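You operate a simulated robot arm through the tools that you are given. There is no shell and no other tool. Be economical: measure what you need, move in short steps, check, and stop when the job is done.

You are at the controls of a simulated robot arm. One attempt, no reset.

TASK
Run a little soapy water in the sink and wet the orange cloth.
Fine: plug in, soap from the pump; water one to three centimetres deep, tap off; dip the cloth in it, then press it damp on the sponge dish and leave it there; spill nothing.
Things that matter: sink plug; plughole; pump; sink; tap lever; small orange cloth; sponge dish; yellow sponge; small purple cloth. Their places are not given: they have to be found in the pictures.

The check looks at the end state, three seconds after you hand in, the way a careful person would. Anything else that was tipped, shoved, dropped, spilled or broken makes it a failure. Flat cloth is picked up by pressing the open fingertips on it (5 to 10 N) and closing them slowly along it; thin cloth reads only 2 to 8 mm in the jaws.

THE ROBOT
A 6-joint arm with a two-finger parallel gripper, fixed in place. Base frame: the origin is at the foot of the arm, x ahead of it, y to its left, z up; the work surface is at about z = 72. Lengths are in cm, angles in rad, forces in N, time in s.
With the tool pointing down near the work surface it reaches from about 32 to 80 cm from the base axis. Its first joint turns from -2.897 to 2.897 rad. Payload 3.91 kg.
Tool frame: the origin (TCP) lies between the finger pads and is the grasp point; the fingertips stand 3 cm ahead of it; z points along the fingers, y is the line along which they close. The gripper opens to 11 cm. The fingers are 2 cm wide and 1 cm thick; the gripper's body (4.8 by 11.2 cm) begins 5.5 cm behind the TCP.
Orientation is that of the tool frame in the base frame, as a unit quaternion [x, y, z, w]. With the fingers straight down and closing along the base's y, the tool's x points along the base's -x, its y along +y and its z along -z.

THE INTERFACE
- The arm moves only by the tool drive_tool. Its argument "motion" is a list of rows, each a list of 6 numbers: the shift along the tool's x, y, z in units of 100 mm (1.0 is 100 mm), then the turn, a rotation vector about the tool's x, y, z in units of 90 degrees (1.0 is 90 degrees). In form: [[tx, ty, tz, rx, ry, rz], ...]. A call has 1 to 8 rows; each row is the pose to reach, as a shift and turn from the pose commanded when the call began, along the tool's axes at that moment. "claw" is the opening, from 0 (shut) to 1 (fully open), set as the call begins (left out, the last holds). A call with a number of a shift or a turn outside -1 to 1 is refused whole. Each row takes 0.2 s and may step no farther than 5 cm and 0.15 rad from the row before; otherwise, or with a gripper value out of range, the whole call is refused. Where a pose cannot be reached the arm comes as near as it can. A force on the tool above 50 N (or 10 N above the force at the start of the call, whichever is more), or a blocked arm, ends the call early, and 0.2 s more pass. Each finger travels about 4.5 cm/s and halts on what it meets, pressing with about 44 N; the grip force reading is that of the motor and also rises with nothing between the fingers. The clock runs only during rows and for 0.2 s after the last one: add rows that repeat a pose to give the fingers time. It gives the time, the measured TCP pose, the force on the tool (base axes), the opening and the grip force at its end, in the units of the frame above (readings bear some noise), and new pictures: "show" is both (left out), scene, wrist or none.
- Cameras (640 x 400 px; columns grow to the right, rows downward): "scene" is fixed at [21.96, 64.91, 164.08]; the picture's right is [-0.86, -0.50, 0.00], its down [-0.38, 0.65, -0.66] and it looks along [0.33, -0.57, -0.75] (base axes); focal length 264 px, centre (320, 200). "wrist" rides on the gripper at [7.7, 0.7, -11.5] in the tool frame; the picture's right is [-0.09, 1.00, 0.00], its down [-0.80, -0.07, -0.59] and it looks along [-0.59, -0.05, 0.80] (tool axes); focal length 270 px, centre (320, 200).
- raise_lower(by): slides the trunk up (or, below 0, down) by that many cm; the arm rides with it, the base frame stays. It gives what a move gives, with no picture.
- point_at(camera, pixels): for up to 12 pixels [column, row] of the newest picture of that camera ("zoom" is the newest enlarged one), the place [x, y, z] in the base frame of the surface seen there, good to about 0.3 cm. It takes no simulated time.
- enlarge(camera, box): a new picture of the part [left, top, right, bottom] of that camera's present view, enlarged. It takes no simulated time.
- job_done(): hands the job in; it is judged then, once.

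Go step by step. Measure first, check grasps and placings, and put right what went wrong. The budget is 80 turns and 200 pictures, counting those below and the enlarged ones. Unless the task says otherwise, let go and move clear before handing in.

The tools are called after "Call:" by a JSON object that holds its "op" and its "data". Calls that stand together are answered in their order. drive_tool: Moves the arm, as the interface text tells. Its arguments: {"type":"object","properties":{"motion":{"type":"array"},"claw":{"type":"number"},"show":{"type":"string","enum":["both","scene","wrist","none"]}},"required":["motion"]} The other tools are called the same way: raise_lower (by) slides the trunk up or down; point_at (camera, pixels) gives the place of the surface under pixels of a picture; enlarge (camera, box) takes an enlarged picture of a part of a camera's view; job_done () hands the job in.

At the start:

```text
time: 0.0
position: [56.8, -2.11, 127.51]
ee_rot: [-0.001, 1.0, -0.001, 0.001]
ft_force: [0.7, 0.6, 0.7]
gripper_width: 10.99
grip_force: 0.0
trunk travel left (down, up): [-57.5, 3.5]
```

scene: 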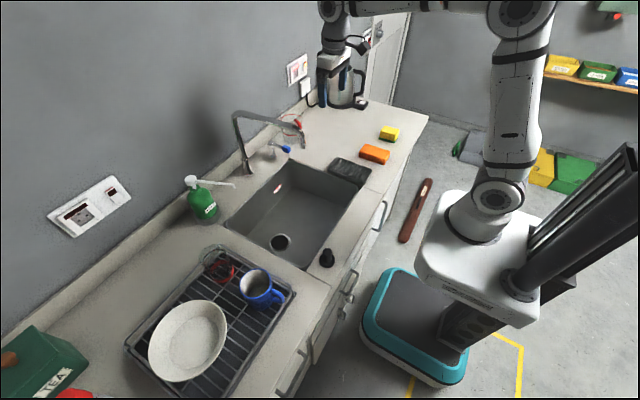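
wrist: 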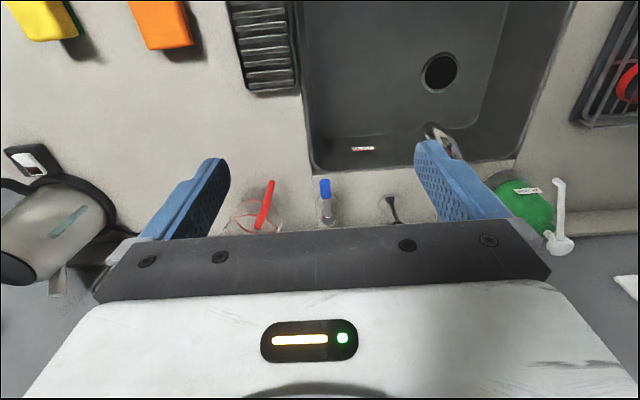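

The scene shows the sink, with the plug near (327,257), the plughole at (281,242), the pump at (203,200) and an orange item at (374,154). I'll enlarge these areas before measuring them.

Call:
{"op": "enlarge", "data": {"camera": "scene", "box": [220, 90, 420, 215]}}

Call:
{"op": "enlarge", "data": {"camera": "scene", "box": [170, 160, 370, 285]}}

Call:
{"op": "enlarge", "data": {"camera": "wrist", "box": [180, 100, 480, 260]}}

Call:
{"op": "point_at", "data": {"camera": "scene", "pixels": [[327, 250], [327, 263], [281, 242], [203, 200], [194, 182], [233, 184], [374, 154], [389, 133], [350, 170], [287, 149], [298, 125], [303, 145]]}}

```text
3.20 times, centred on (320, 152) of scene
```

zoom: 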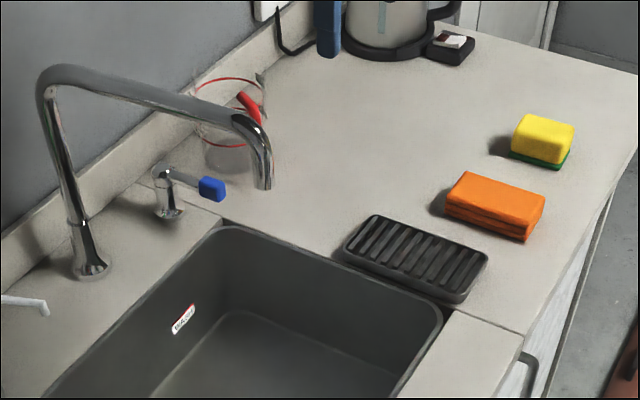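

```text
3.20 times, centred on (270, 222) of scene
```

zoom: 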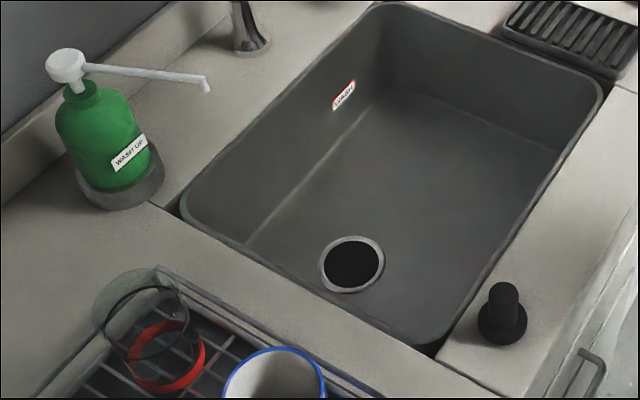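

```text
2.13 times, centred on (330, 180) of wrist
```

zoom: 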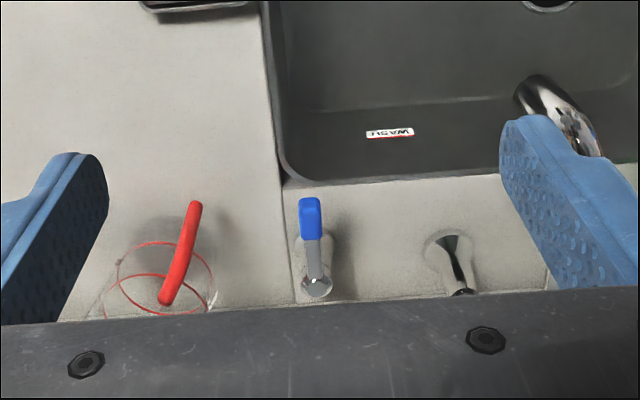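

```text
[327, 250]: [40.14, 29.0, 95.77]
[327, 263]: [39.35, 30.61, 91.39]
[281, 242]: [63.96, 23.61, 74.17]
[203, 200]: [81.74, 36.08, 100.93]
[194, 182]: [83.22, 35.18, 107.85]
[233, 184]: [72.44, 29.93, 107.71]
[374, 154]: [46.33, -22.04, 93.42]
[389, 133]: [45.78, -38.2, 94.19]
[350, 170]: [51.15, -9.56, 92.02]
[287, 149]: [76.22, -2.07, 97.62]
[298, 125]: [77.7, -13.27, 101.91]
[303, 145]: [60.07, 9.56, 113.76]
```

The counter top is at z≈91 and the plughole at z≈74. Next I'll measure the sink corners, pump nozzle, spout tip, dish and lever more finely.

Call:
{"op": "point_at", "data": {"camera": "zoom", "pixels": [[64, 60], [206, 86], [204, 75], [178, 208], [435, 350], [605, 85], [375, 2], [350, 265], [450, 200], [505, 290], [500, 338], [110, 200]]}}

Call:
{"op": "enlarge", "data": {"camera": "scene", "box": [220, 90, 420, 215]}}

```text
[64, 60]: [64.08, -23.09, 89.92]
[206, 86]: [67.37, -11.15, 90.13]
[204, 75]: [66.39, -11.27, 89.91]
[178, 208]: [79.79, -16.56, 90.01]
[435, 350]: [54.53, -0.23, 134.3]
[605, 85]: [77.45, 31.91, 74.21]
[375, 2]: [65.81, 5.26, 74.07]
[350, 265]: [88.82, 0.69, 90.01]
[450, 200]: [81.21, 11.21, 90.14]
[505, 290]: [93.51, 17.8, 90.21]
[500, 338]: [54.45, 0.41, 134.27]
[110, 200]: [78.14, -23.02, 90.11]
```

```text
3.20 times, centred on (320, 152) of scene
```

zoom: 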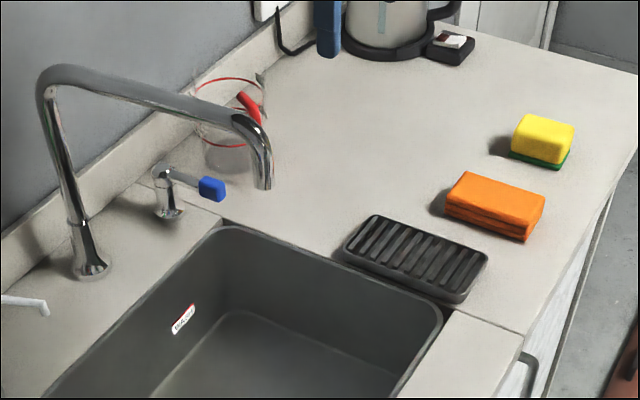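

That query hit the wrist zoom, but it did put the counter at z = 90.0 and the sink floor at 74.1. Now I'll measure in the current zoom and in the raw scene picture.

Call:
{"op": "point_at", "data": {"camera": "zoom", "pixels": [[262, 186], [90, 268], [168, 170], [168, 212], [212, 188], [343, 252], [375, 215], [487, 258], [462, 300], [445, 205], [466, 172], [546, 195]]}}

Call:
{"op": "point_at", "data": {"camera": "scene", "pixels": [[190, 180], [234, 187], [232, 183], [225, 226], [306, 271], [360, 184], [287, 160], [207, 217], [327, 250], [319, 258], [333, 261], [326, 266]]}}

Call:
{"op": "enlarge", "data": {"camera": "scene", "box": [170, 160, 250, 210]}}

```text
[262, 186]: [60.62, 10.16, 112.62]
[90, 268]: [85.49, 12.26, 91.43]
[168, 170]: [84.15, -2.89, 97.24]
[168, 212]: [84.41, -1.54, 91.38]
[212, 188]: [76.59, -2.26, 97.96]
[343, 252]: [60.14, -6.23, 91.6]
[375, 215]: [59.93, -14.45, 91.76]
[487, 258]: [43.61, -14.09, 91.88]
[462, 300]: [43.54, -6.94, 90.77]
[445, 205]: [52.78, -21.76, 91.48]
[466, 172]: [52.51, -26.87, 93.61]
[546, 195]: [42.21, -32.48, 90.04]
```

```text
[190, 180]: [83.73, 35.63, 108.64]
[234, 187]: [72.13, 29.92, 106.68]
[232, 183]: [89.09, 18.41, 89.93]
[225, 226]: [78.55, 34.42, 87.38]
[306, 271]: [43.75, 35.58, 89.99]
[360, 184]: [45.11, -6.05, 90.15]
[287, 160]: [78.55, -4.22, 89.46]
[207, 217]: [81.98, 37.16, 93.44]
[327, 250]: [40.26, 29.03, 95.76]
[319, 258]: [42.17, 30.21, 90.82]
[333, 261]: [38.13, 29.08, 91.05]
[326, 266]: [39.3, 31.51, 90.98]
```

```text
8.00 times, centred on (210, 185) of scene
```

zoom: 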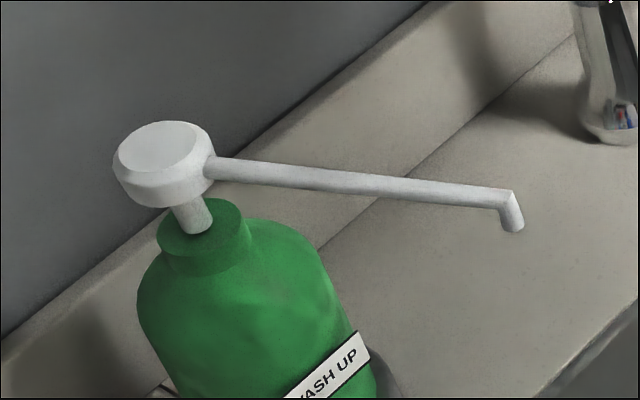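

All key places are known: the plug is near (40.2,29.3), the plughole near (64,23.6), the pump head at (83.5,35.4,108.6) and its nozzle at (72,29.9), over the sink. First I'll move high above the plug.

Call:
{"op": "drive_tool", "data": {"motion": [[0.19, 0.33, 0, 0, 0, 0], [0.37, 0.67, 0, 0, 0, 0], [0.55, 1.0, 0, 0, 0, 0]], "show": "none"}}

Call:
{"op": "drive_tool", "data": {"motion": [[0.19, 0.33, 0, 0, 0, 0], [0.37, 0.67, 0, 0, 0, 0], [0.55, 1.0, 0, 0, 0, 0]], "show": "none"}}

Call:
{"op": "drive_tool", "data": {"motion": [[0.19, 0.33, 0.3, 0, 0, 0], [0.37, 0.67, 0.6, 0, 0, 0], [0.55, 1.0, 0.9, 0, 0, 0]], "show": "both"}}

```text
time: 0.8
position: [51.2, 7.84, 127.52]
ee_rot: [-0.001, 1.0, 0.0, 0.001]
ft_force: [-0.7, -0.3, -0.8]
gripper_width: 10.97
grip_force: 0.0
trunk travel left (down, up): [-57.5, 3.5]
```

```text
time: 1.6
position: [45.63, 18.03, 127.61]
ee_rot: [-0.001, 1.0, 0.0, 0.0]
ft_force: [-1.0, -1.5, -0.5]
gripper_width: 11.02
grip_force: 0.1
trunk travel left (down, up): [-57.5, 3.5]
```

```text
time: 2.4
position: [40.15, 27.77, 118.64]
ee_rot: [0.0, 1.0, 0.0, -0.001]
ft_force: [0.9, 0.5, -0.3]
gripper_width: 10.99
grip_force: 0.1
trunk travel left (down, up): [-57.5, 3.5]
```

scene: 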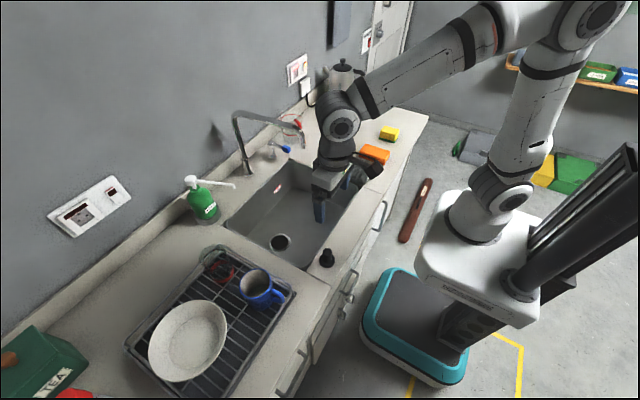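
wrist: 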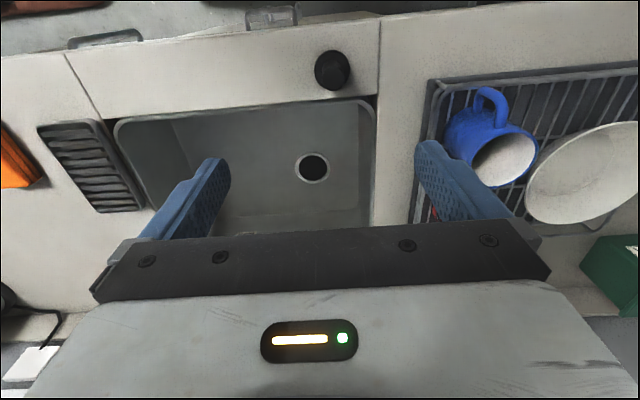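

The plug is at (332,70) in the wrist view. I'll enlarge it to get its centre and knob.

Call:
{"op": "enlarge", "data": {"camera": "wrist", "box": [270, 30, 430, 130]}}

Call:
{"op": "point_at", "data": {"camera": "wrist", "pixels": [[332, 62], [332, 72], [332, 80], [340, 68], [318, 75], [312, 153], [312, 184], [297, 168], [328, 168], [312, 167]]}}

```text
4.00 times, centred on (350, 80) of wrist
```

zoom: 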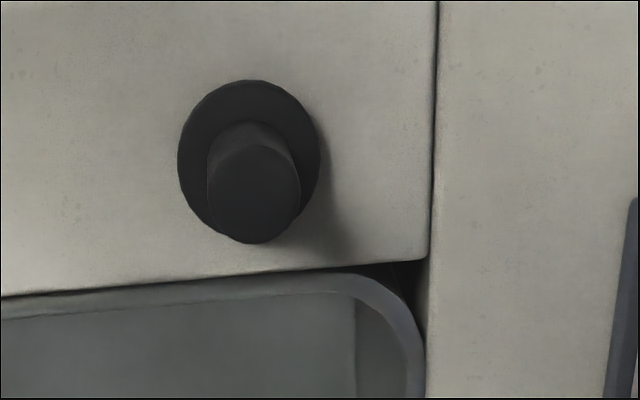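

```text
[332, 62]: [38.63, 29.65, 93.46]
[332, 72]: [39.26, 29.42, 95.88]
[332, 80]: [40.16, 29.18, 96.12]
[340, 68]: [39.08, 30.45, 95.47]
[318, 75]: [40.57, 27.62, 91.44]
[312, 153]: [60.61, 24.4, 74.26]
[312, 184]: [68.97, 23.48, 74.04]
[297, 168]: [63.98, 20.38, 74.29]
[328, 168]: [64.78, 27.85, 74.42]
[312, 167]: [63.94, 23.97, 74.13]
```

The knob top centre is about (40.0,29.5,96), 2.4 cm wide. I'll narrow the jaws and descend over it.

Call:
{"op": "drive_tool", "data": {"motion": [[0.01, 0.17, 0.3, 0, 0, 0], [0.01, 0.17, 0.7, 0, 0, 0], [0.01, 0.17, 1.0, 0, 0, 0]], "claw": 0.5, "show": "none"}}

Call:
{"op": "drive_tool", "data": {"motion": [[0, 0, 0.4, 0, 0, 0], [0, 0, 0.8, 0, 0, 0]], "show": "both"}}

```text
time: 3.2
position: [40.12, 29.54, 108.79]
ee_rot: [0.0, 1.0, 0.0, 0.0]
ft_force: [-0.1, 1.2, 0.2]
gripper_width: 5.51
grip_force: 0.0
trunk travel left (down, up): [-57.5, 3.5]
```

```text
time: 3.8
position: [40.37, 29.62, 100.33]
ee_rot: [0.0, 1.0, 0.0, 0.0]
ft_force: [-0.4, 0.8, -0.6]
gripper_width: 5.52
grip_force: 0.2
trunk travel left (down, up): [-57.5, 3.5]
```

scene: 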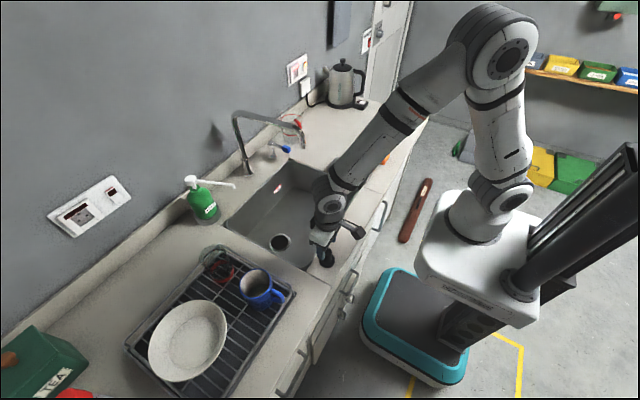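
wrist: 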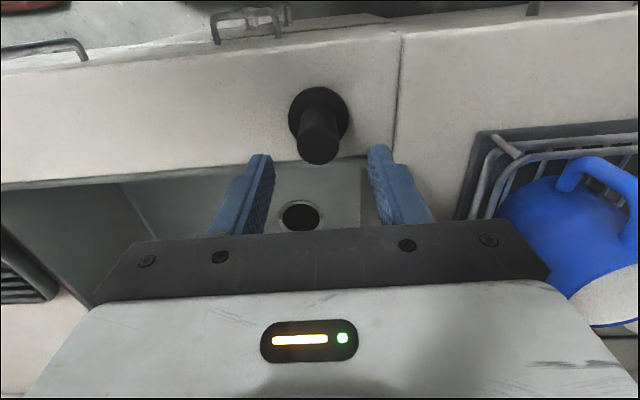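

The knob top is at about (318,148), between the fingers. I'll check its centre again.

Call:
{"op": "point_at", "data": {"camera": "wrist", "pixels": [[318, 135], [318, 148], [318, 160], [300, 148], [336, 146], [292, 110], [346, 115]]}}

```text
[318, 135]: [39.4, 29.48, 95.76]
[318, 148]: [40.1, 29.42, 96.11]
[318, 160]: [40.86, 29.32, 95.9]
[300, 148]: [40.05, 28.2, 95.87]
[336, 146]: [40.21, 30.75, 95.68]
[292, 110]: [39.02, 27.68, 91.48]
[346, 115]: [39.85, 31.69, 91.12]
```

The knob centre is (40.1,29.45). I'll go down 5 cm and close on it.

Call:
{"op": "drive_tool", "data": {"motion": [[0.02, -0.01, 0.25, 0, 0, 0], [0.02, -0.01, 0.48, 0, 0, 0]], "show": "none"}}

Call:
{"op": "drive_tool", "data": {"motion": [[0, 0, 0, 0, 0, 0], [0, 0, 0, 0, 0, 0], [0, 0, 0, 0, 0, 0], [0, 0, 0, 0, 0, 0]], "claw": 0.1, "show": "wrist"}}

```text
time: 4.4
position: [40.03, 29.43, 95.66]
ee_rot: [0.0, 1.0, 0.0, 0.0]
ft_force: [0.1, 0.7, 0.0]
gripper_width: 5.5
grip_force: 0.0
trunk travel left (down, up): [-57.5, 3.5]
```

```text
time: 5.4
position: [40.12, 29.32, 95.76]
ee_rot: [0.0, 1.0, 0.0, 0.0]
ft_force: [-0.4, 0.1, 0.5]
gripper_width: 2.61
grip_force: 44.1
trunk travel left (down, up): [-57.5, 3.5]
```

wrist: 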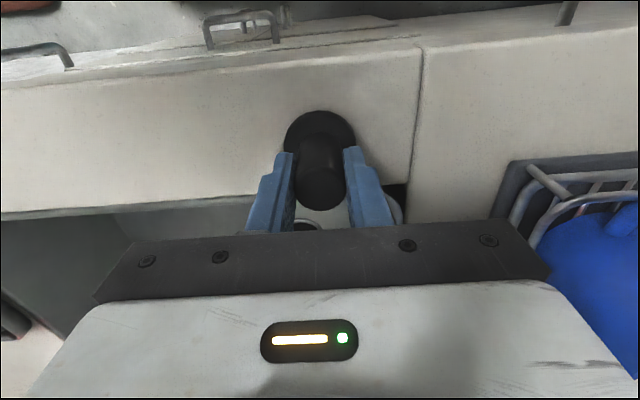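

The knob is gripped at 2.61 cm. I'll lift it and carry it over the plughole.

Call:
{"op": "drive_tool", "data": {"motion": [[0, 0, -0.3, 0, 0, 0], [0, 0, -0.6, 0, 0, 0], [0, 0, -0.9, 0, 0, 0]], "show": "none"}}

Call:
{"op": "drive_tool", "data": {"motion": [[-0.3, -0.1, 0, 0, 0, 0], [-0.6, -0.2, 0, 0, 0, 0], [-0.95, -0.3, 0, 0, 0, 0]], "show": "none"}}

Call:
{"op": "drive_tool", "data": {"motion": [[-0.3, -0.1, 0, 0, 0, 0], [-0.6, -0.2, 0, 0, 0, 0], [-0.9, -0.22, 0, 0, 0, 0]], "show": "both"}}

```text
time: 6.2
position: [40.15, 29.16, 104.67]
ee_rot: [0.0, 1.0, 0.0, 0.001]
ft_force: [-0.4, 1.5, -0.5]
gripper_width: 1.09
grip_force: 0.0
trunk travel left (down, up): [-57.5, 3.5]
```

```text
time: 7.0
position: [49.86, 26.14, 104.77]
ee_rot: [0.0, 1.0, 0.001, -0.002]
ft_force: [0.2, 0.2, -1.0]
gripper_width: 1.13
grip_force: 0.0
trunk travel left (down, up): [-57.5, 3.5]
```

```text
time: 7.8
position: [58.73, 24.45, 104.88]
ee_rot: [0.0, 1.0, 0.0, -0.001]
ft_force: [0.6, -0.3, 0.1]
gripper_width: 1.08
grip_force: 0.0
trunk travel left (down, up): [-57.5, 3.5]
```

scene: 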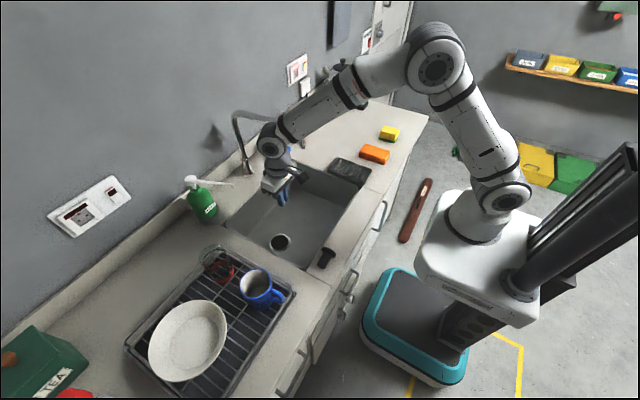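
wrist: 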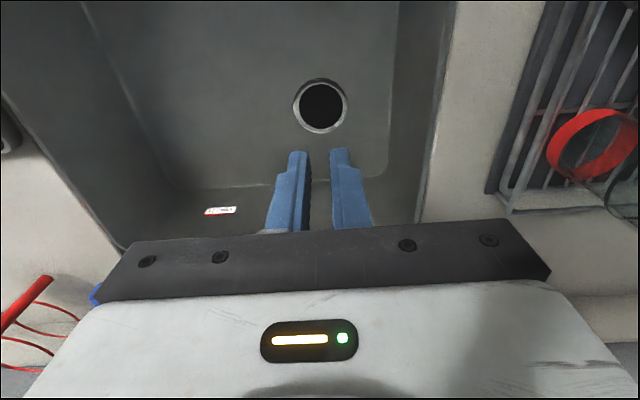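

The jaws slipped off (width 1.1), and the plug now looks tilted at (327,257) in the scene. I'll inspect it, and measure the hole while it is in view.

Call:
{"op": "enlarge", "data": {"camera": "scene", "box": [287, 232, 367, 282]}}

Call:
{"op": "point_at", "data": {"camera": "wrist", "pixels": [[320, 77], [320, 133], [293, 105], [347, 105], [320, 85], [320, 127], [300, 105], [341, 105]]}}

Call:
{"op": "point_at", "data": {"camera": "scene", "pixels": [[331, 252], [327, 257], [322, 262], [325, 266], [319, 262], [330, 248], [334, 253]]}}

```text
8.00 times, centred on (327, 257) of scene
```

zoom: 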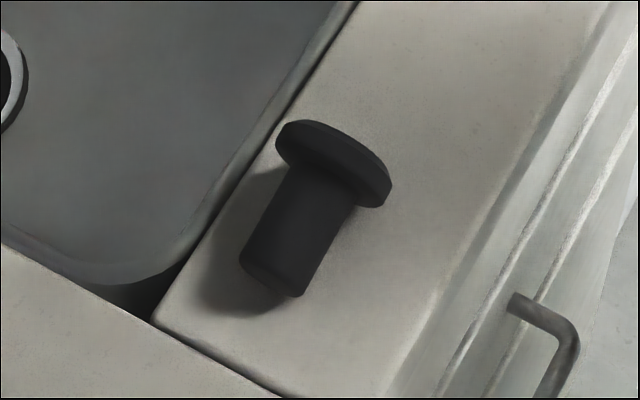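

```text
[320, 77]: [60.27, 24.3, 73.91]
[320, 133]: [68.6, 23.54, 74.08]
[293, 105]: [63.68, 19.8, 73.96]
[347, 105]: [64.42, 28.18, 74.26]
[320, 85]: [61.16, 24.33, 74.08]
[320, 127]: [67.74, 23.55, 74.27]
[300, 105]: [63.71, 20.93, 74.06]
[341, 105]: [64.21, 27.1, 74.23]
```

```text
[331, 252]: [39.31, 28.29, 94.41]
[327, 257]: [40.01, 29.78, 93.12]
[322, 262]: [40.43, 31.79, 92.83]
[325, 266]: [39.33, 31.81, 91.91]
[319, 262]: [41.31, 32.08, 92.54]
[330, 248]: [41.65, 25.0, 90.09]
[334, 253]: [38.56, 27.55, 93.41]
```

The plug now lies on its side, knob end toward +y. I plan to grip the knob from above with the jaws turned about 107°, tilt it up so it settles on its disc, and regrasp it lower. I'll look at the hole before going back.

Call:
{"op": "enlarge", "data": {"camera": "wrist", "box": [270, 60, 370, 145]}}

Call:
{"op": "drive_tool", "data": {"motion": [[0.14, 0.04, -0.02, 0, 0, 0.085], [0.28, 0.08, -0.04, 0, 0, 0.17], [0.42, 0.12, -0.06, 0, 0, 0.255], [0.56, 0.16, -0.08, 0, 0, 0.34], [0.7, 0.2, -0.1, 0, 0, 0.425], [0.82, 0.24, -0.1, 0, 0, 0.51], [0.94, 0.28, -0.1, 0, 0, 0.59]], "claw": 0.6, "show": "none"}}

Call:
{"op": "drive_tool", "data": {"motion": [[0.11, -0.08, 0, 0, 0, 0.085], [0.22, -0.17, 0, 0, 0, 0.17], [0.34, -0.25, 0, 0, 0, 0.255], [0.45, -0.33, 0, 0, 0, 0.34], [0.56, -0.42, 0, 0, 0, 0.425], [0.67, -0.5, 0, 0, 0, 0.51], [0.79, -0.58, 0, 0, 0, 0.59]], "show": "both"}}

```text
4.71 times, centred on (320, 102) of wrist
```

zoom: 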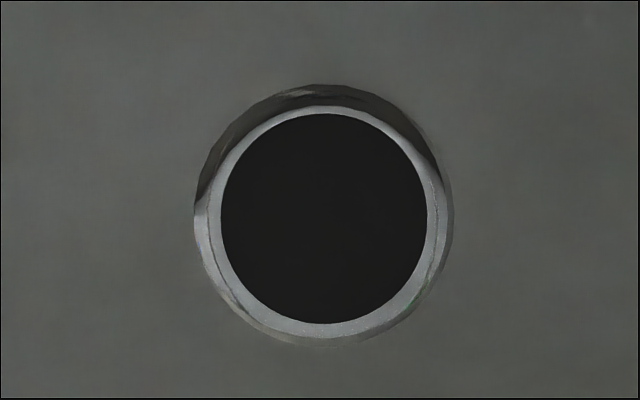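

```text
time: 9.4
position: [49.1, 27.04, 105.9]
ee_rot: [0.448, 0.894, 0.0, 0.0]
ft_force: [-1.1, 0.4, -0.3]
gripper_width: 6.59
grip_force: 0.1
trunk travel left (down, up): [-57.5, 3.5]
```

```text
time: 11.0
position: [39.58, 29.78, 105.69]
ee_rot: [0.8, 0.6, 0.0, 0.001]
ft_force: [0.1, 0.5, 0.1]
gripper_width: 6.6
grip_force: 0.0
trunk travel left (down, up): [-57.5, 3.5]
```

scene: 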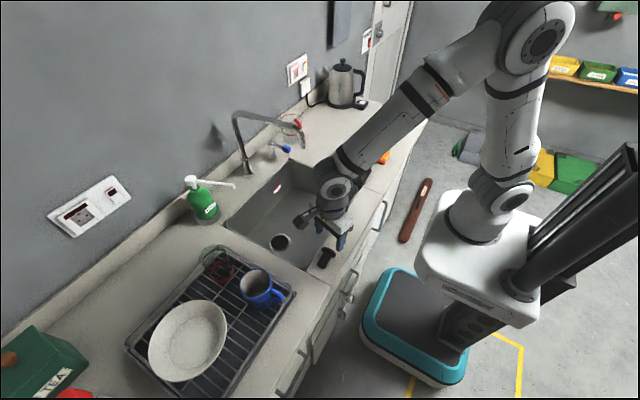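
wrist: 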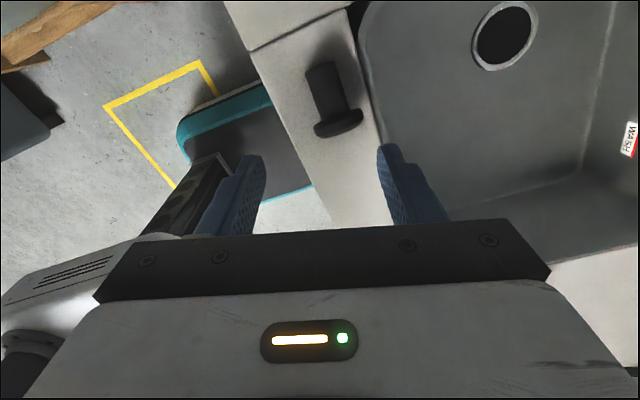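

The dark centre of the hole reads z≈74.1, level with the floor. Now I'll measure the lying plug, with its knob at (322,85) and disc at (338,123).

Call:
{"op": "enlarge", "data": {"camera": "wrist", "box": [270, 45, 400, 150]}}

Call:
{"op": "point_at", "data": {"camera": "wrist", "pixels": [[321, 64], [323, 75], [327, 90], [330, 105], [334, 118], [337, 126], [316, 130], [361, 115], [308, 80], [340, 78]]}}

```text
3.81 times, centred on (335, 98) of wrist
```

zoom: 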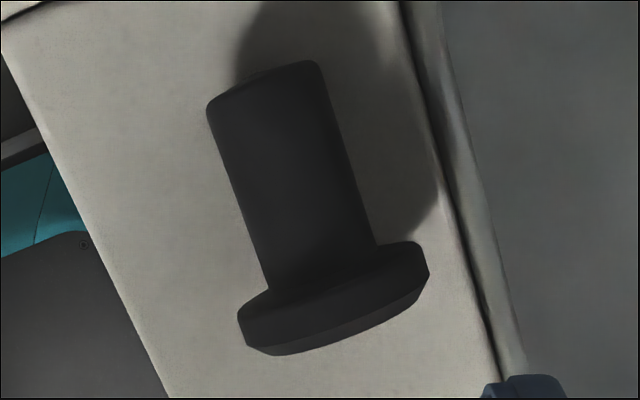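

```text
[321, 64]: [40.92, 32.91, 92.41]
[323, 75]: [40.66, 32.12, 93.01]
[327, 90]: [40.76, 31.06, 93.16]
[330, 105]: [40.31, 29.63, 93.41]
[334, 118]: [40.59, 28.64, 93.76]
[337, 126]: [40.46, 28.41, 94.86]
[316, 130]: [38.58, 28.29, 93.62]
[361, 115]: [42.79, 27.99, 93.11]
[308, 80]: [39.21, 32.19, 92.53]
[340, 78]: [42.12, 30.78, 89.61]
```

The plug axis runs almost along +y, with the knob middle at about (40.6,31.0) and its axis at z≈92. I'll turn back 13°, go down, check alignment, then descend to grip.

Call:
{"op": "drive_tool", "data": {"motion": [[0.05, 0.02, 0.25, 0, 0, -0.05], [0.1, 0.04, 0.5, 0, 0, -0.1], [0.143, 0.062, 0.75, 0, 0, -0.145]], "show": "wrist"}}

```text
time: 11.8
position: [40.76, 31.3, 98.23]
ee_rot: [0.725, 0.688, 0.0, 0.0]
ft_force: [-0.1, -0.5, -0.9]
gripper_width: 6.61
grip_force: 0.0
trunk travel left (down, up): [-57.5, 3.5]
```

wrist: 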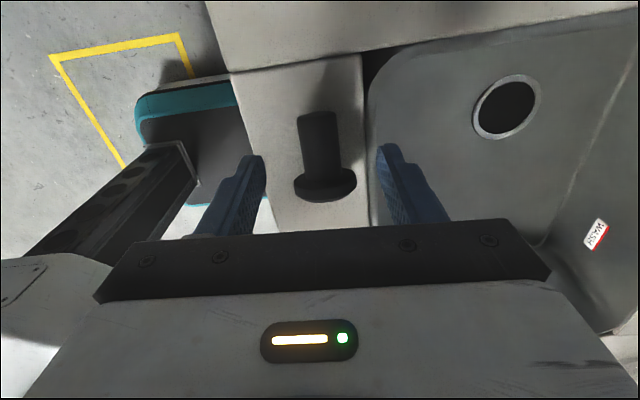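

Call:
{"op": "point_at", "data": {"camera": "wrist", "pixels": [[319, 115], [320, 130], [321, 145], [322, 160], [324, 180], [302, 145], [339, 145]]}}

```text
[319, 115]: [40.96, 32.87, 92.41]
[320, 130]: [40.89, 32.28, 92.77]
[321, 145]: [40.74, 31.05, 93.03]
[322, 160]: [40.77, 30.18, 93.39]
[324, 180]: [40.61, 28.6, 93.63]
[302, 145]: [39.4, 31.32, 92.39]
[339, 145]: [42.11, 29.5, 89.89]
```

The TCP is centred over the knob, so I'll go down 4.8 cm and close.

Call:
{"op": "drive_tool", "data": {"motion": [[0, 0, 0.2, 0, 0, 0], [0, 0, 0.4, 0, 0, 0], [0, 0, 0.475, 0, 0, 0]], "show": "none"}}

Call:
{"op": "drive_tool", "data": {"motion": [[0, 0, 0, 0, 0, 0], [0, 0, 0, 0, 0, 0], [0, 0, 0, 0, 0, 0], [0, 0, 0, 0, 0, 0], [0, 0, 0, 0, 0, 0]], "claw": 0.0, "show": "wrist"}}

```text
time: 12.6
position: [40.7, 31.16, 93.54]
ee_rot: [0.726, 0.688, 0.0, -0.001]
ft_force: [0.6, 0.1, 0.1]
gripper_width: 6.63
grip_force: 0.1
trunk travel left (down, up): [-57.5, 3.5]
```

```text
time: 13.8
position: [40.71, 31.07, 93.59]
ee_rot: [0.726, 0.687, 0.0, 0.0]
ft_force: [0.0, -0.2, 0.1]
gripper_width: 2.55
grip_force: 44.4
trunk travel left (down, up): [-57.5, 3.5]
```

wrist: 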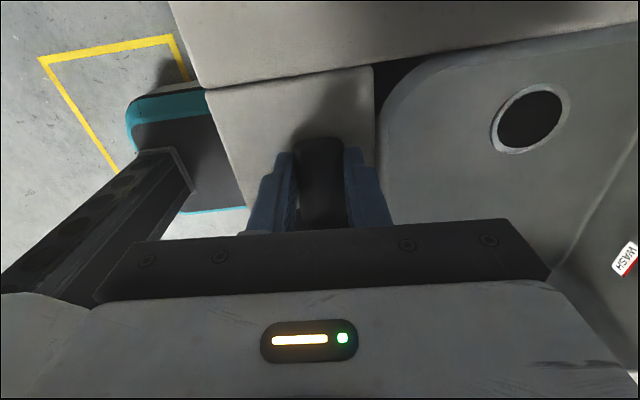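

It's gripped at 2.55 cm, so I'll lift gently and check.

Call:
{"op": "drive_tool", "data": {"motion": [[0, 0, -0.05, 0, 0, 0], [0, 0, -0.12, 0, 0, 0], [0, 0, -0.2, 0, 0, 0], [0, 0, -0.3, 0, 0, 0], [0, 0, -0.4, 0, 0, 0]], "show": "both"}}

```text
time: 15.0
position: [40.57, 31.15, 97.46]
ee_rot: [0.727, 0.687, 0.0, 0.0]
ft_force: [0.3, -0.3, 0.5]
gripper_width: 2.54
grip_force: 43.7
trunk travel left (down, up): [-57.5, 3.5]
```

scene: 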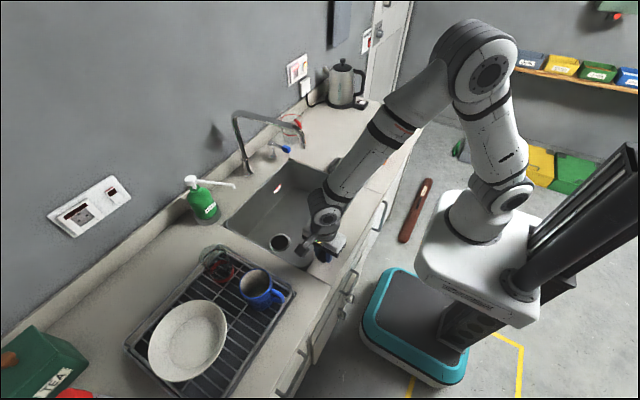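
wrist: 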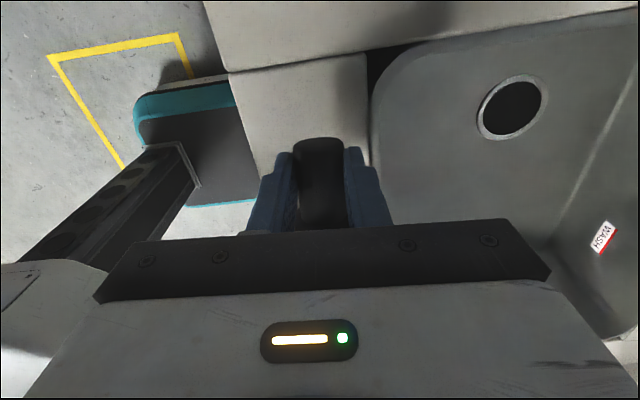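

It is holding. Next I'll tilt +60° about the closing axis so the disc faces down.

Call:
{"op": "drive_tool", "data": {"motion": [[0, 0, -0.03, 0, 0.09, 0], [0, 0, -0.06, 0, 0.18, 0], [0, 0, -0.1, 0, 0.27, 0], [0, 0, -0.15, 0, 0.36, 0], [0, 0, -0.2, 0, 0.45, 0], [0, 0, -0.2, 0, 0.54, 0], [0, 0, -0.2, 0, 0.63, 0], [0, 0, -0.2, 0, 0.7, 0]], "show": "both"}}

Call:
{"op": "enlarge", "data": {"camera": "scene", "box": [257, 192, 377, 267]}}

```text
time: 16.8
position: [40.63, 31.07, 99.52]
ee_rot: [0.618, 0.586, 0.381, -0.36]
ft_force: [0.1, 0.7, 0.3]
gripper_width: 2.56
grip_force: 43.9
trunk travel left (down, up): [-57.5, 3.5]
```

scene: 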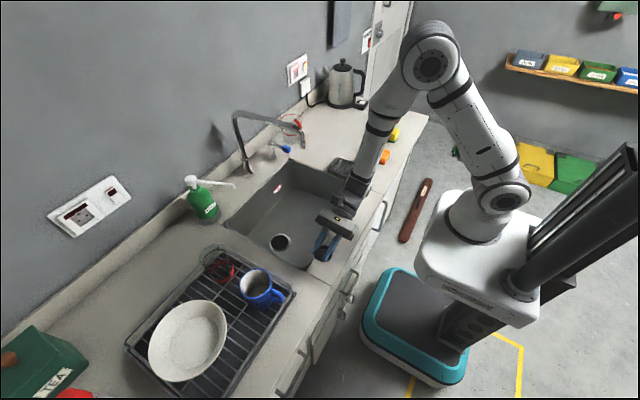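
wrist: 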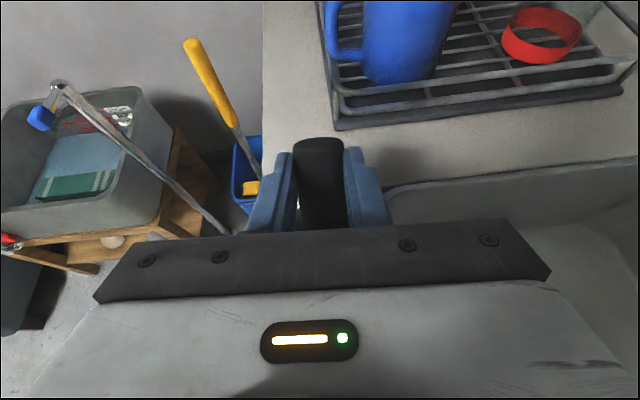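

```text
5.33 times, centred on (317, 230) of scene
```

zoom: 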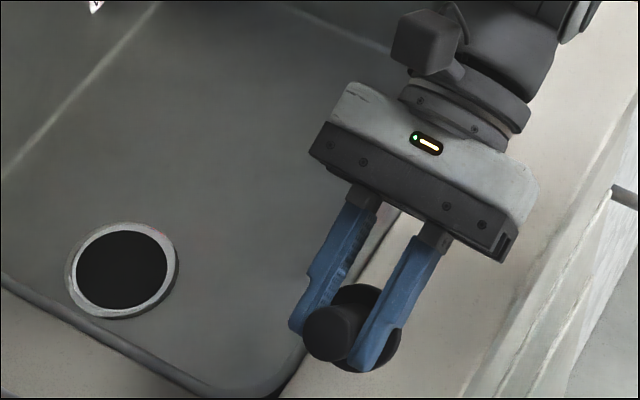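

The plug hangs with its disc down, tilted about 35° from upright. I'll tilt 10° more and lower 5 cm toward the counter.

Call:
{"op": "drive_tool", "data": {"motion": [[-0.11, 0, 0.057, 0, 0.04, 0], [-0.22, 0, 0.114, 0, 0.08, 0], [-0.33, 0, 0.17, 0, 0.11, 0], [-0.44, 0, 0.225, 0, 0.11, 0]], "show": "both"}}

Call:
{"op": "enlarge", "data": {"camera": "scene", "box": [277, 212, 377, 277]}}

```text
time: 17.8
position: [40.51, 31.25, 95.13]
ee_rot: [0.58, 0.552, 0.438, -0.41]
ft_force: [-1.3, 3.5, 42.3]
gripper_width: 2.52
grip_force: 44.2
trunk travel left (down, up): [-57.5, 3.5]
```

scene: 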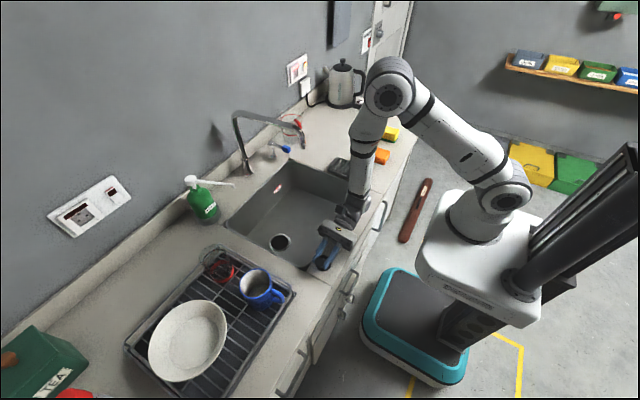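
wrist: 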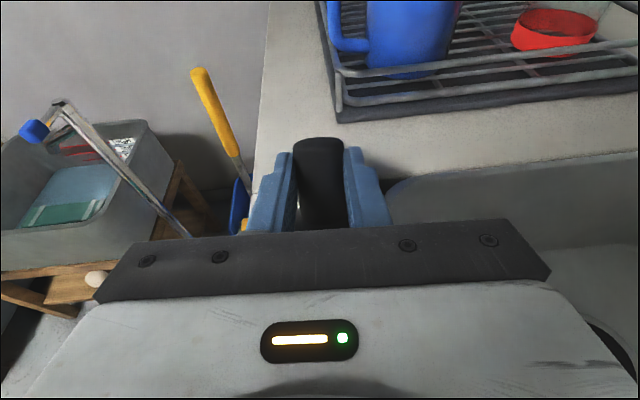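

```text
6.15 times, centred on (327, 244) of scene
```

zoom: 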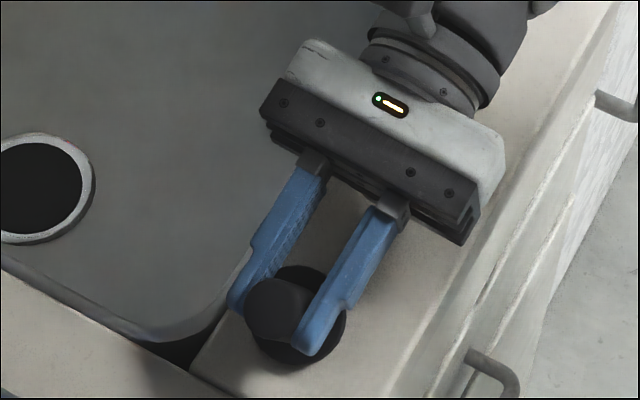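

The disc presses on the counter (42 N). I'll open the jaws so the plug settles upright.

Call:
{"op": "drive_tool", "data": {"motion": [[0.02, 0, -0.01, 0, 0, 0], [0.02, 0, -0.01, 0, 0, 0], [0.02, 0, -0.01, 0, 0, 0], [0.02, 0, -0.01, 0, 0, 0]], "claw": 0.5, "show": "scene"}}

Call:
{"op": "enlarge", "data": {"camera": "scene", "box": [277, 212, 377, 277]}}

```text
time: 18.8
position: [40.52, 31.09, 94.86]
ee_rot: [0.583, 0.554, 0.431, -0.409]
ft_force: [-0.2, 0.3, 0.3]
gripper_width: 5.5
grip_force: 0.0
trunk travel left (down, up): [-57.5, 3.5]
```

scene: 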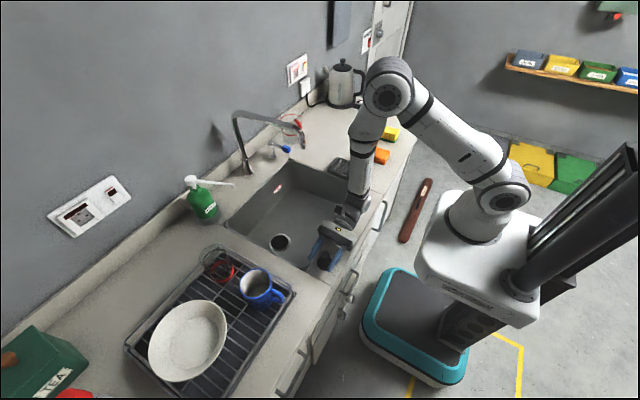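

```text
6.15 times, centred on (327, 244) of scene
```

zoom: 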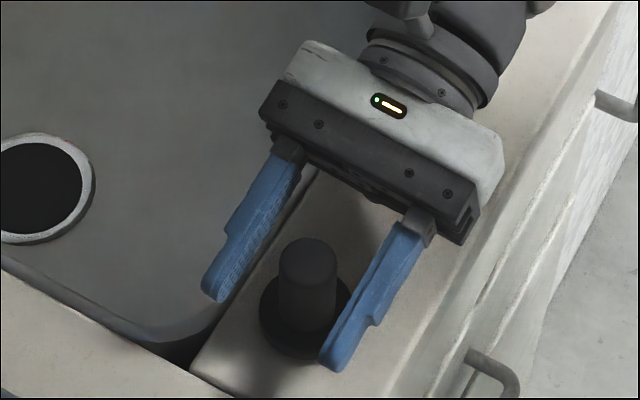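

The plug now stands upright. I'll back the tool straight out, then untilt.

Call:
{"op": "drive_tool", "data": {"motion": [[0, 0, -0.3, 0, 0, 0], [0, 0, -0.6, 0, 0, 0], [0, 0, -0.9, 0, 0, 0], [0, 0, -0.9, 0, -0.06, 0]], "show": "none"}}

Call:
{"op": "drive_tool", "data": {"motion": [[0.14, 0, -0.06, 0, -0.094, 0], [0.28, 0, -0.12, 0, -0.188, 0], [0.42, 0, -0.18, 0, -0.282, 0], [0.55, 0, -0.23, 0, -0.376, 0], [0.55, 0, -0.23, 0, -0.47, 0], [0.55, 0, -0.23, 0, -0.564, 0], [0.55, 0, -0.23, 0, -0.658, 0], [0.55, 0, -0.23, 0, -0.75, 0]], "show": "wrist"}}

```text
time: 19.8
position: [40.12, 22.31, 97.49]
ee_rot: [0.603, 0.572, 0.403, -0.383]
ft_force: [0.2, -0.2, -0.6]
gripper_width: 5.5
grip_force: 0.1
trunk travel left (down, up): [-57.5, 3.5]
```

```text
time: 21.6
position: [40.43, 22.51, 103.4]
ee_rot: [0.726, 0.687, 0.0, 0.001]
ft_force: [-0.9, 0.4, 0.5]
gripper_width: 5.49
grip_force: 0.1
trunk travel left (down, up): [-57.5, 3.5]
```

wrist: 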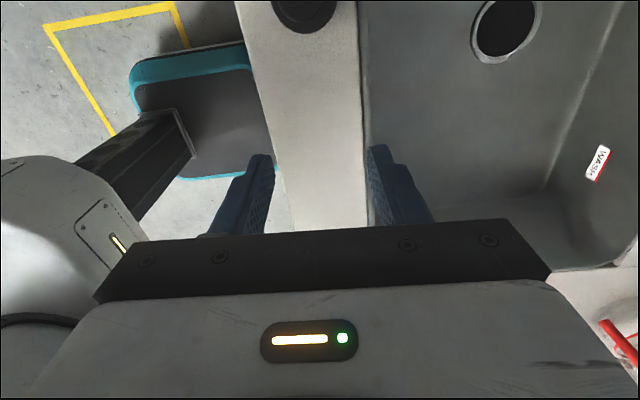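

The plug is at the top edge of the wrist view. I'll move over it at safe height and measure.

Call:
{"op": "drive_tool", "data": {"motion": [[0.3, 0, 0, 0, 0, 0], [0.6, 0, 0, 0, 0, 0], [0.8, 0, 0, 0, 0, 0]], "show": "wrist"}}

Call:
{"op": "enlarge", "data": {"camera": "wrist", "box": [240, 80, 400, 180]}}

```text
time: 22.4
position: [40.68, 30.28, 103.45]
ee_rot: [0.726, 0.688, -0.001, 0.0]
ft_force: [-0.1, -0.8, 0.4]
gripper_width: 5.52
grip_force: 0.1
trunk travel left (down, up): [-57.5, 3.5]
```

wrist: 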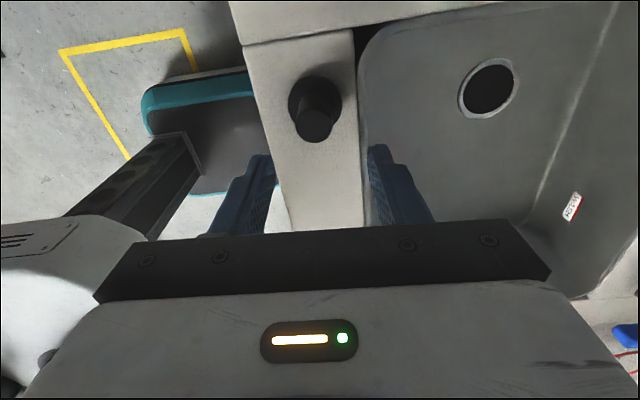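

```text
4.00 times, centred on (320, 130) of wrist
```

zoom: 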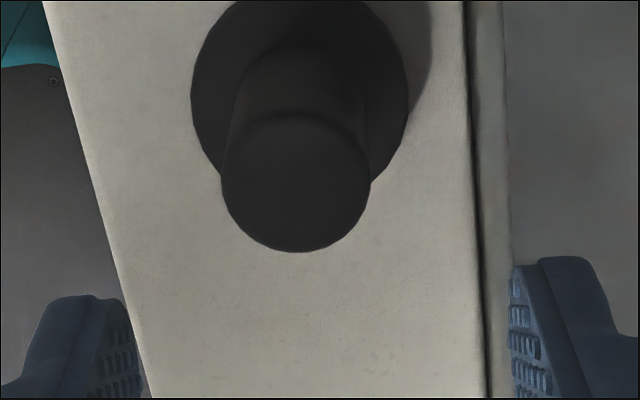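

Call:
{"op": "point_at", "data": {"camera": "zoom", "pixels": [[297, 180], [297, 140], [297, 225], [240, 180], [355, 180], [230, 110], [385, 100]]}}

```text
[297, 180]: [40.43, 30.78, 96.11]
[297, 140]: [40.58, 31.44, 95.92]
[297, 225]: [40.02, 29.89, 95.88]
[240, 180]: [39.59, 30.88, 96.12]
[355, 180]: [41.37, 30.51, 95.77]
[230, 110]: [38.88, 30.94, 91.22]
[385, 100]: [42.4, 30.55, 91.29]
```

The knob centre is (40.45,30.7) and the disc top is at z≈91.2. I'll descend so the tips sit just above the disc (TCP z≈94.6) and grip.

Call:
{"op": "drive_tool", "data": {"motion": [[0.04, -0.02, 0.3, 0, 0, 0], [0.04, -0.02, 0.6, 0, 0, 0], [0.04, -0.02, 0.8, 0, 0, 0], [0.04, -0.02, 0.88, 0, 0, 0]], "show": "none"}}

Call:
{"op": "drive_tool", "data": {"motion": [[0, 0, 0, 0, 0, 0], [0, 0, 0, 0, 0, 0], [0, 0, 0, 0, 0, 0], [0, 0, 0, 0, 0, 0], [0, 0, 0, 0, 0, 0]], "claw": 0.0, "show": "none"}}

Call:
{"op": "drive_tool", "data": {"motion": [[0, 0, -0.04, 0, 0, 0], [0, 0, -0.1, 0, 0, 0], [0, 0, -0.18, 0, 0, 0], [0, 0, -0.26, 0, 0, 0], [0, 0, -0.35, 0, 0, 0], [0, 0, -0.45, 0, 0, 0], [0, 0, -0.55, 0, 0, 0], [0, 0, -0.65, 0, 0, 0]], "show": "both"}}

```text
time: 23.4
position: [40.32, 30.61, 94.69]
ee_rot: [0.726, 0.688, -0.001, 0.0]
ft_force: [-0.3, -0.1, -0.9]
gripper_width: 5.51
grip_force: 0.0
trunk travel left (down, up): [-57.5, 3.5]
```

```text
time: 24.6
position: [40.42, 30.72, 94.63]
ee_rot: [0.727, 0.687, 0.0, 0.0]
ft_force: [-0.6, 0.3, 0.1]
gripper_width: 2.63
grip_force: 44.0
trunk travel left (down, up): [-57.5, 3.5]
```

```text
time: 26.4
position: [40.33, 30.68, 101.16]
ee_rot: [0.726, 0.688, 0.0, 0.0]
ft_force: [0.2, 0.7, -1.2]
gripper_width: 2.64
grip_force: 43.6
trunk travel left (down, up): [-57.5, 3.5]
```

scene: 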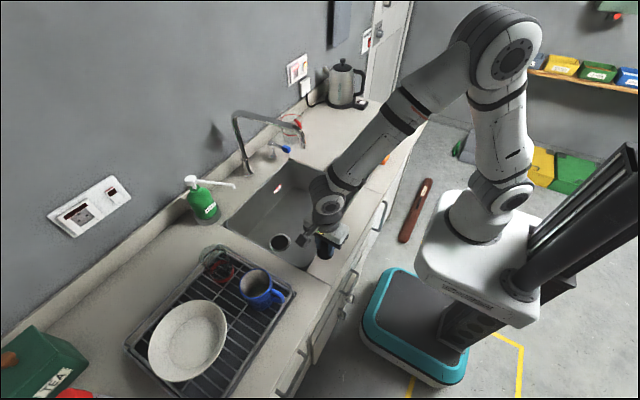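
wrist: 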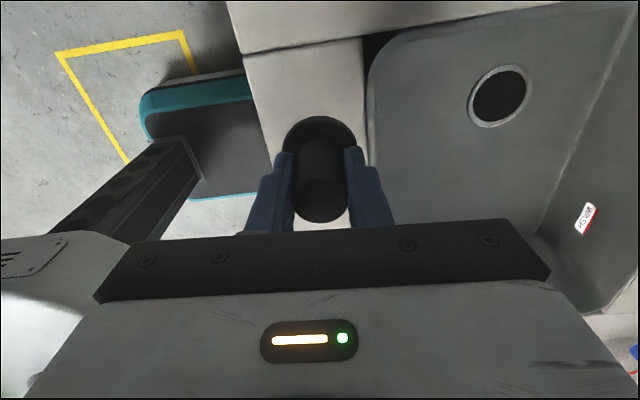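

It's held firmly at 2.64 cm. I'll carry it over the hole, turning the wrist back on the way.

Call:
{"op": "drive_tool", "data": {"motion": [[-0.031, 0.135, 0, 0, 0, -0.085], [-0.062, 0.27, 0, 0, 0, -0.17], [-0.093, 0.405, 0, 0, 0, -0.255], [-0.124, 0.54, 0, 0, 0, -0.34], [-0.155, 0.675, 0, 0, 0, -0.425], [-0.186, 0.81, 0, 0, 0, -0.51]], "show": "none"}}

Call:
{"op": "drive_tool", "data": {"motion": [[-0.12, 0.072, 0, 0, 0, -0.0875], [-0.24, 0.144, 0, 0, 0, -0.175], [-0.355, 0.216, 0, 0, 0, -0.2625], [-0.47, 0.288, 0, 0, 0, -0.35], [-0.59, 0.36, 0, 0, 0, -0.4375], [-0.71, 0.432, 0, 0, 0, -0.525]], "show": "none"}}

Call:
{"op": "drive_tool", "data": {"motion": [[-0.2, -0.06, 0, 0, 0, 0], [-0.4, -0.12, 0, 0, 0, 0], [-0.6, -0.17, 0, 0, 0, 0], [-0.81, -0.22, 0, 0, 0, 0]], "show": "both"}}

```text
time: 27.8
position: [48.27, 28.44, 101.11]
ee_rot: [0.399, 0.917, 0.0, 0.0]
ft_force: [0.8, -0.3, 0.0]
gripper_width: 2.66
grip_force: 44.0
trunk travel left (down, up): [-57.5, 3.5]
```

```text
time: 29.2
position: [56.42, 26.02, 101.08]
ee_rot: [-0.002, 1.0, -0.001, 0.0]
ft_force: [1.4, 0.2, 0.1]
gripper_width: 2.66
grip_force: 44.0
trunk travel left (down, up): [-57.5, 3.5]
```

```text
time: 30.2
position: [64.58, 23.96, 101.23]
ee_rot: [-0.001, 1.0, 0.0, 0.0]
ft_force: [0.5, -0.3, -0.3]
gripper_width: 2.66
grip_force: 43.8
trunk travel left (down, up): [-57.5, 3.5]
```

scene: 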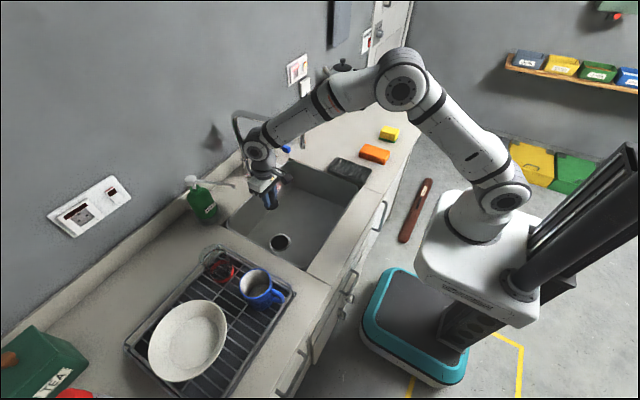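
wrist: 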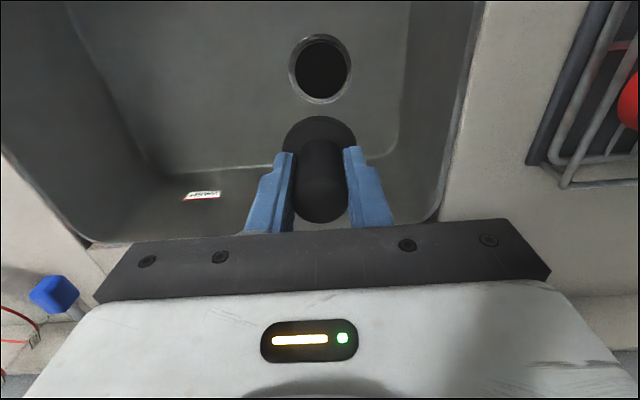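

The plug hangs over the hole seen at (320,69), and the arm is clear of the spout. I'll refine the hole centre before lowering.

Call:
{"op": "enlarge", "data": {"camera": "wrist", "box": [256, 24, 384, 104]}}

Call:
{"op": "point_at", "data": {"camera": "wrist", "pixels": [[320, 36], [320, 102], [289, 69], [352, 69], [320, 69], [320, 50], [320, 88], [300, 69], [342, 69]]}}

```text
5.00 times, centred on (320, 64) of wrist
```

zoom: 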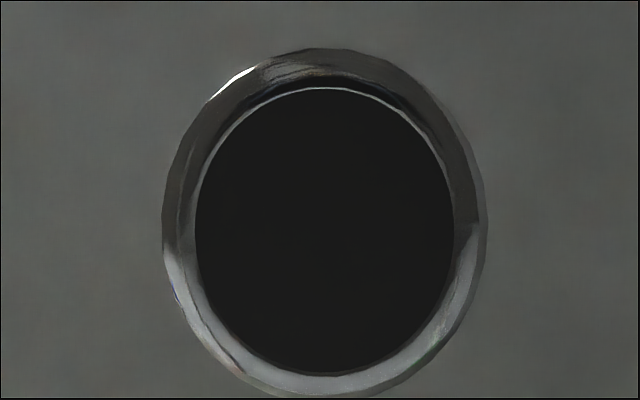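

```text
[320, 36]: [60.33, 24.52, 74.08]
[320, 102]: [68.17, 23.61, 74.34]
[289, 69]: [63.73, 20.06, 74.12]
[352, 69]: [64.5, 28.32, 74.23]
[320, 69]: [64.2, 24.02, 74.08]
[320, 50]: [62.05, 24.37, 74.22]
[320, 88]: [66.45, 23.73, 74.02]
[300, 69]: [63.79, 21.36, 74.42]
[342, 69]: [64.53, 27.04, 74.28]
```

The hole centre is (64.25,24.1). I'll shift slightly, lower 18 cm with the trunk, then look.

Call:
{"op": "drive_tool", "data": {"motion": [[0.033, 0.014, 0, 0, 0, 0], [0.033, 0.014, 0, 0, 0, 0]], "show": "none"}}

Call:
{"op": "raise_lower", "data": {"by": -18}}

Call:
{"op": "drive_tool", "data": {"motion": [[0, 0, 0.1, 0, 0, 0], [0, 0, 0.2, 0, 0, 0]], "show": "both"}}

```text
time: 30.8
position: [64.23, 24.07, 101.17]
ee_rot: [-0.001, 1.0, 0.0, -0.001]
ft_force: [-0.8, -0.6, -0.7]
gripper_width: 2.65
grip_force: 43.8
trunk travel left (down, up): [-57.5, 3.5]
```

```text
time: 32.8
position: [64.2, 24.12, 83.26]
ee_rot: [0.001, 1.0, -0.001, 0.0]
ft_force: [-0.1, 0.2, -0.2]
gripper_width: 2.66
grip_force: 44.5
trunk travel left (down, up): [-39.5, 21.5]
```

```text
time: 33.4
position: [64.2, 24.15, 81.13]
ee_rot: [0.0, 1.0, 0.0, 0.001]
ft_force: [-0.3, -0.2, -0.6]
gripper_width: 2.65
grip_force: 43.4
trunk travel left (down, up): [-39.5, 21.5]
```

scene: 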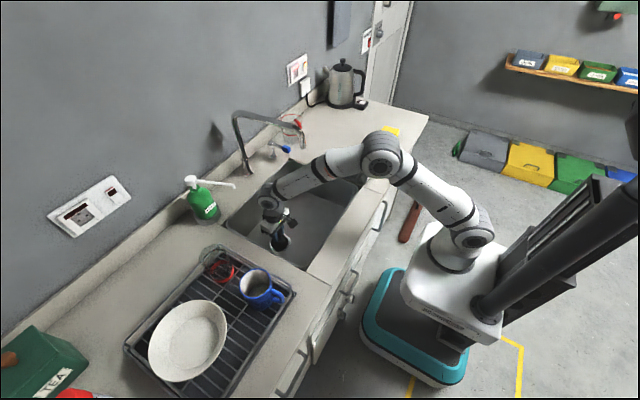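
wrist: 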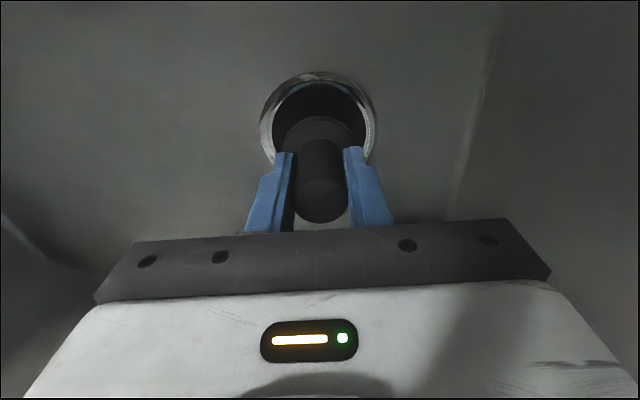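

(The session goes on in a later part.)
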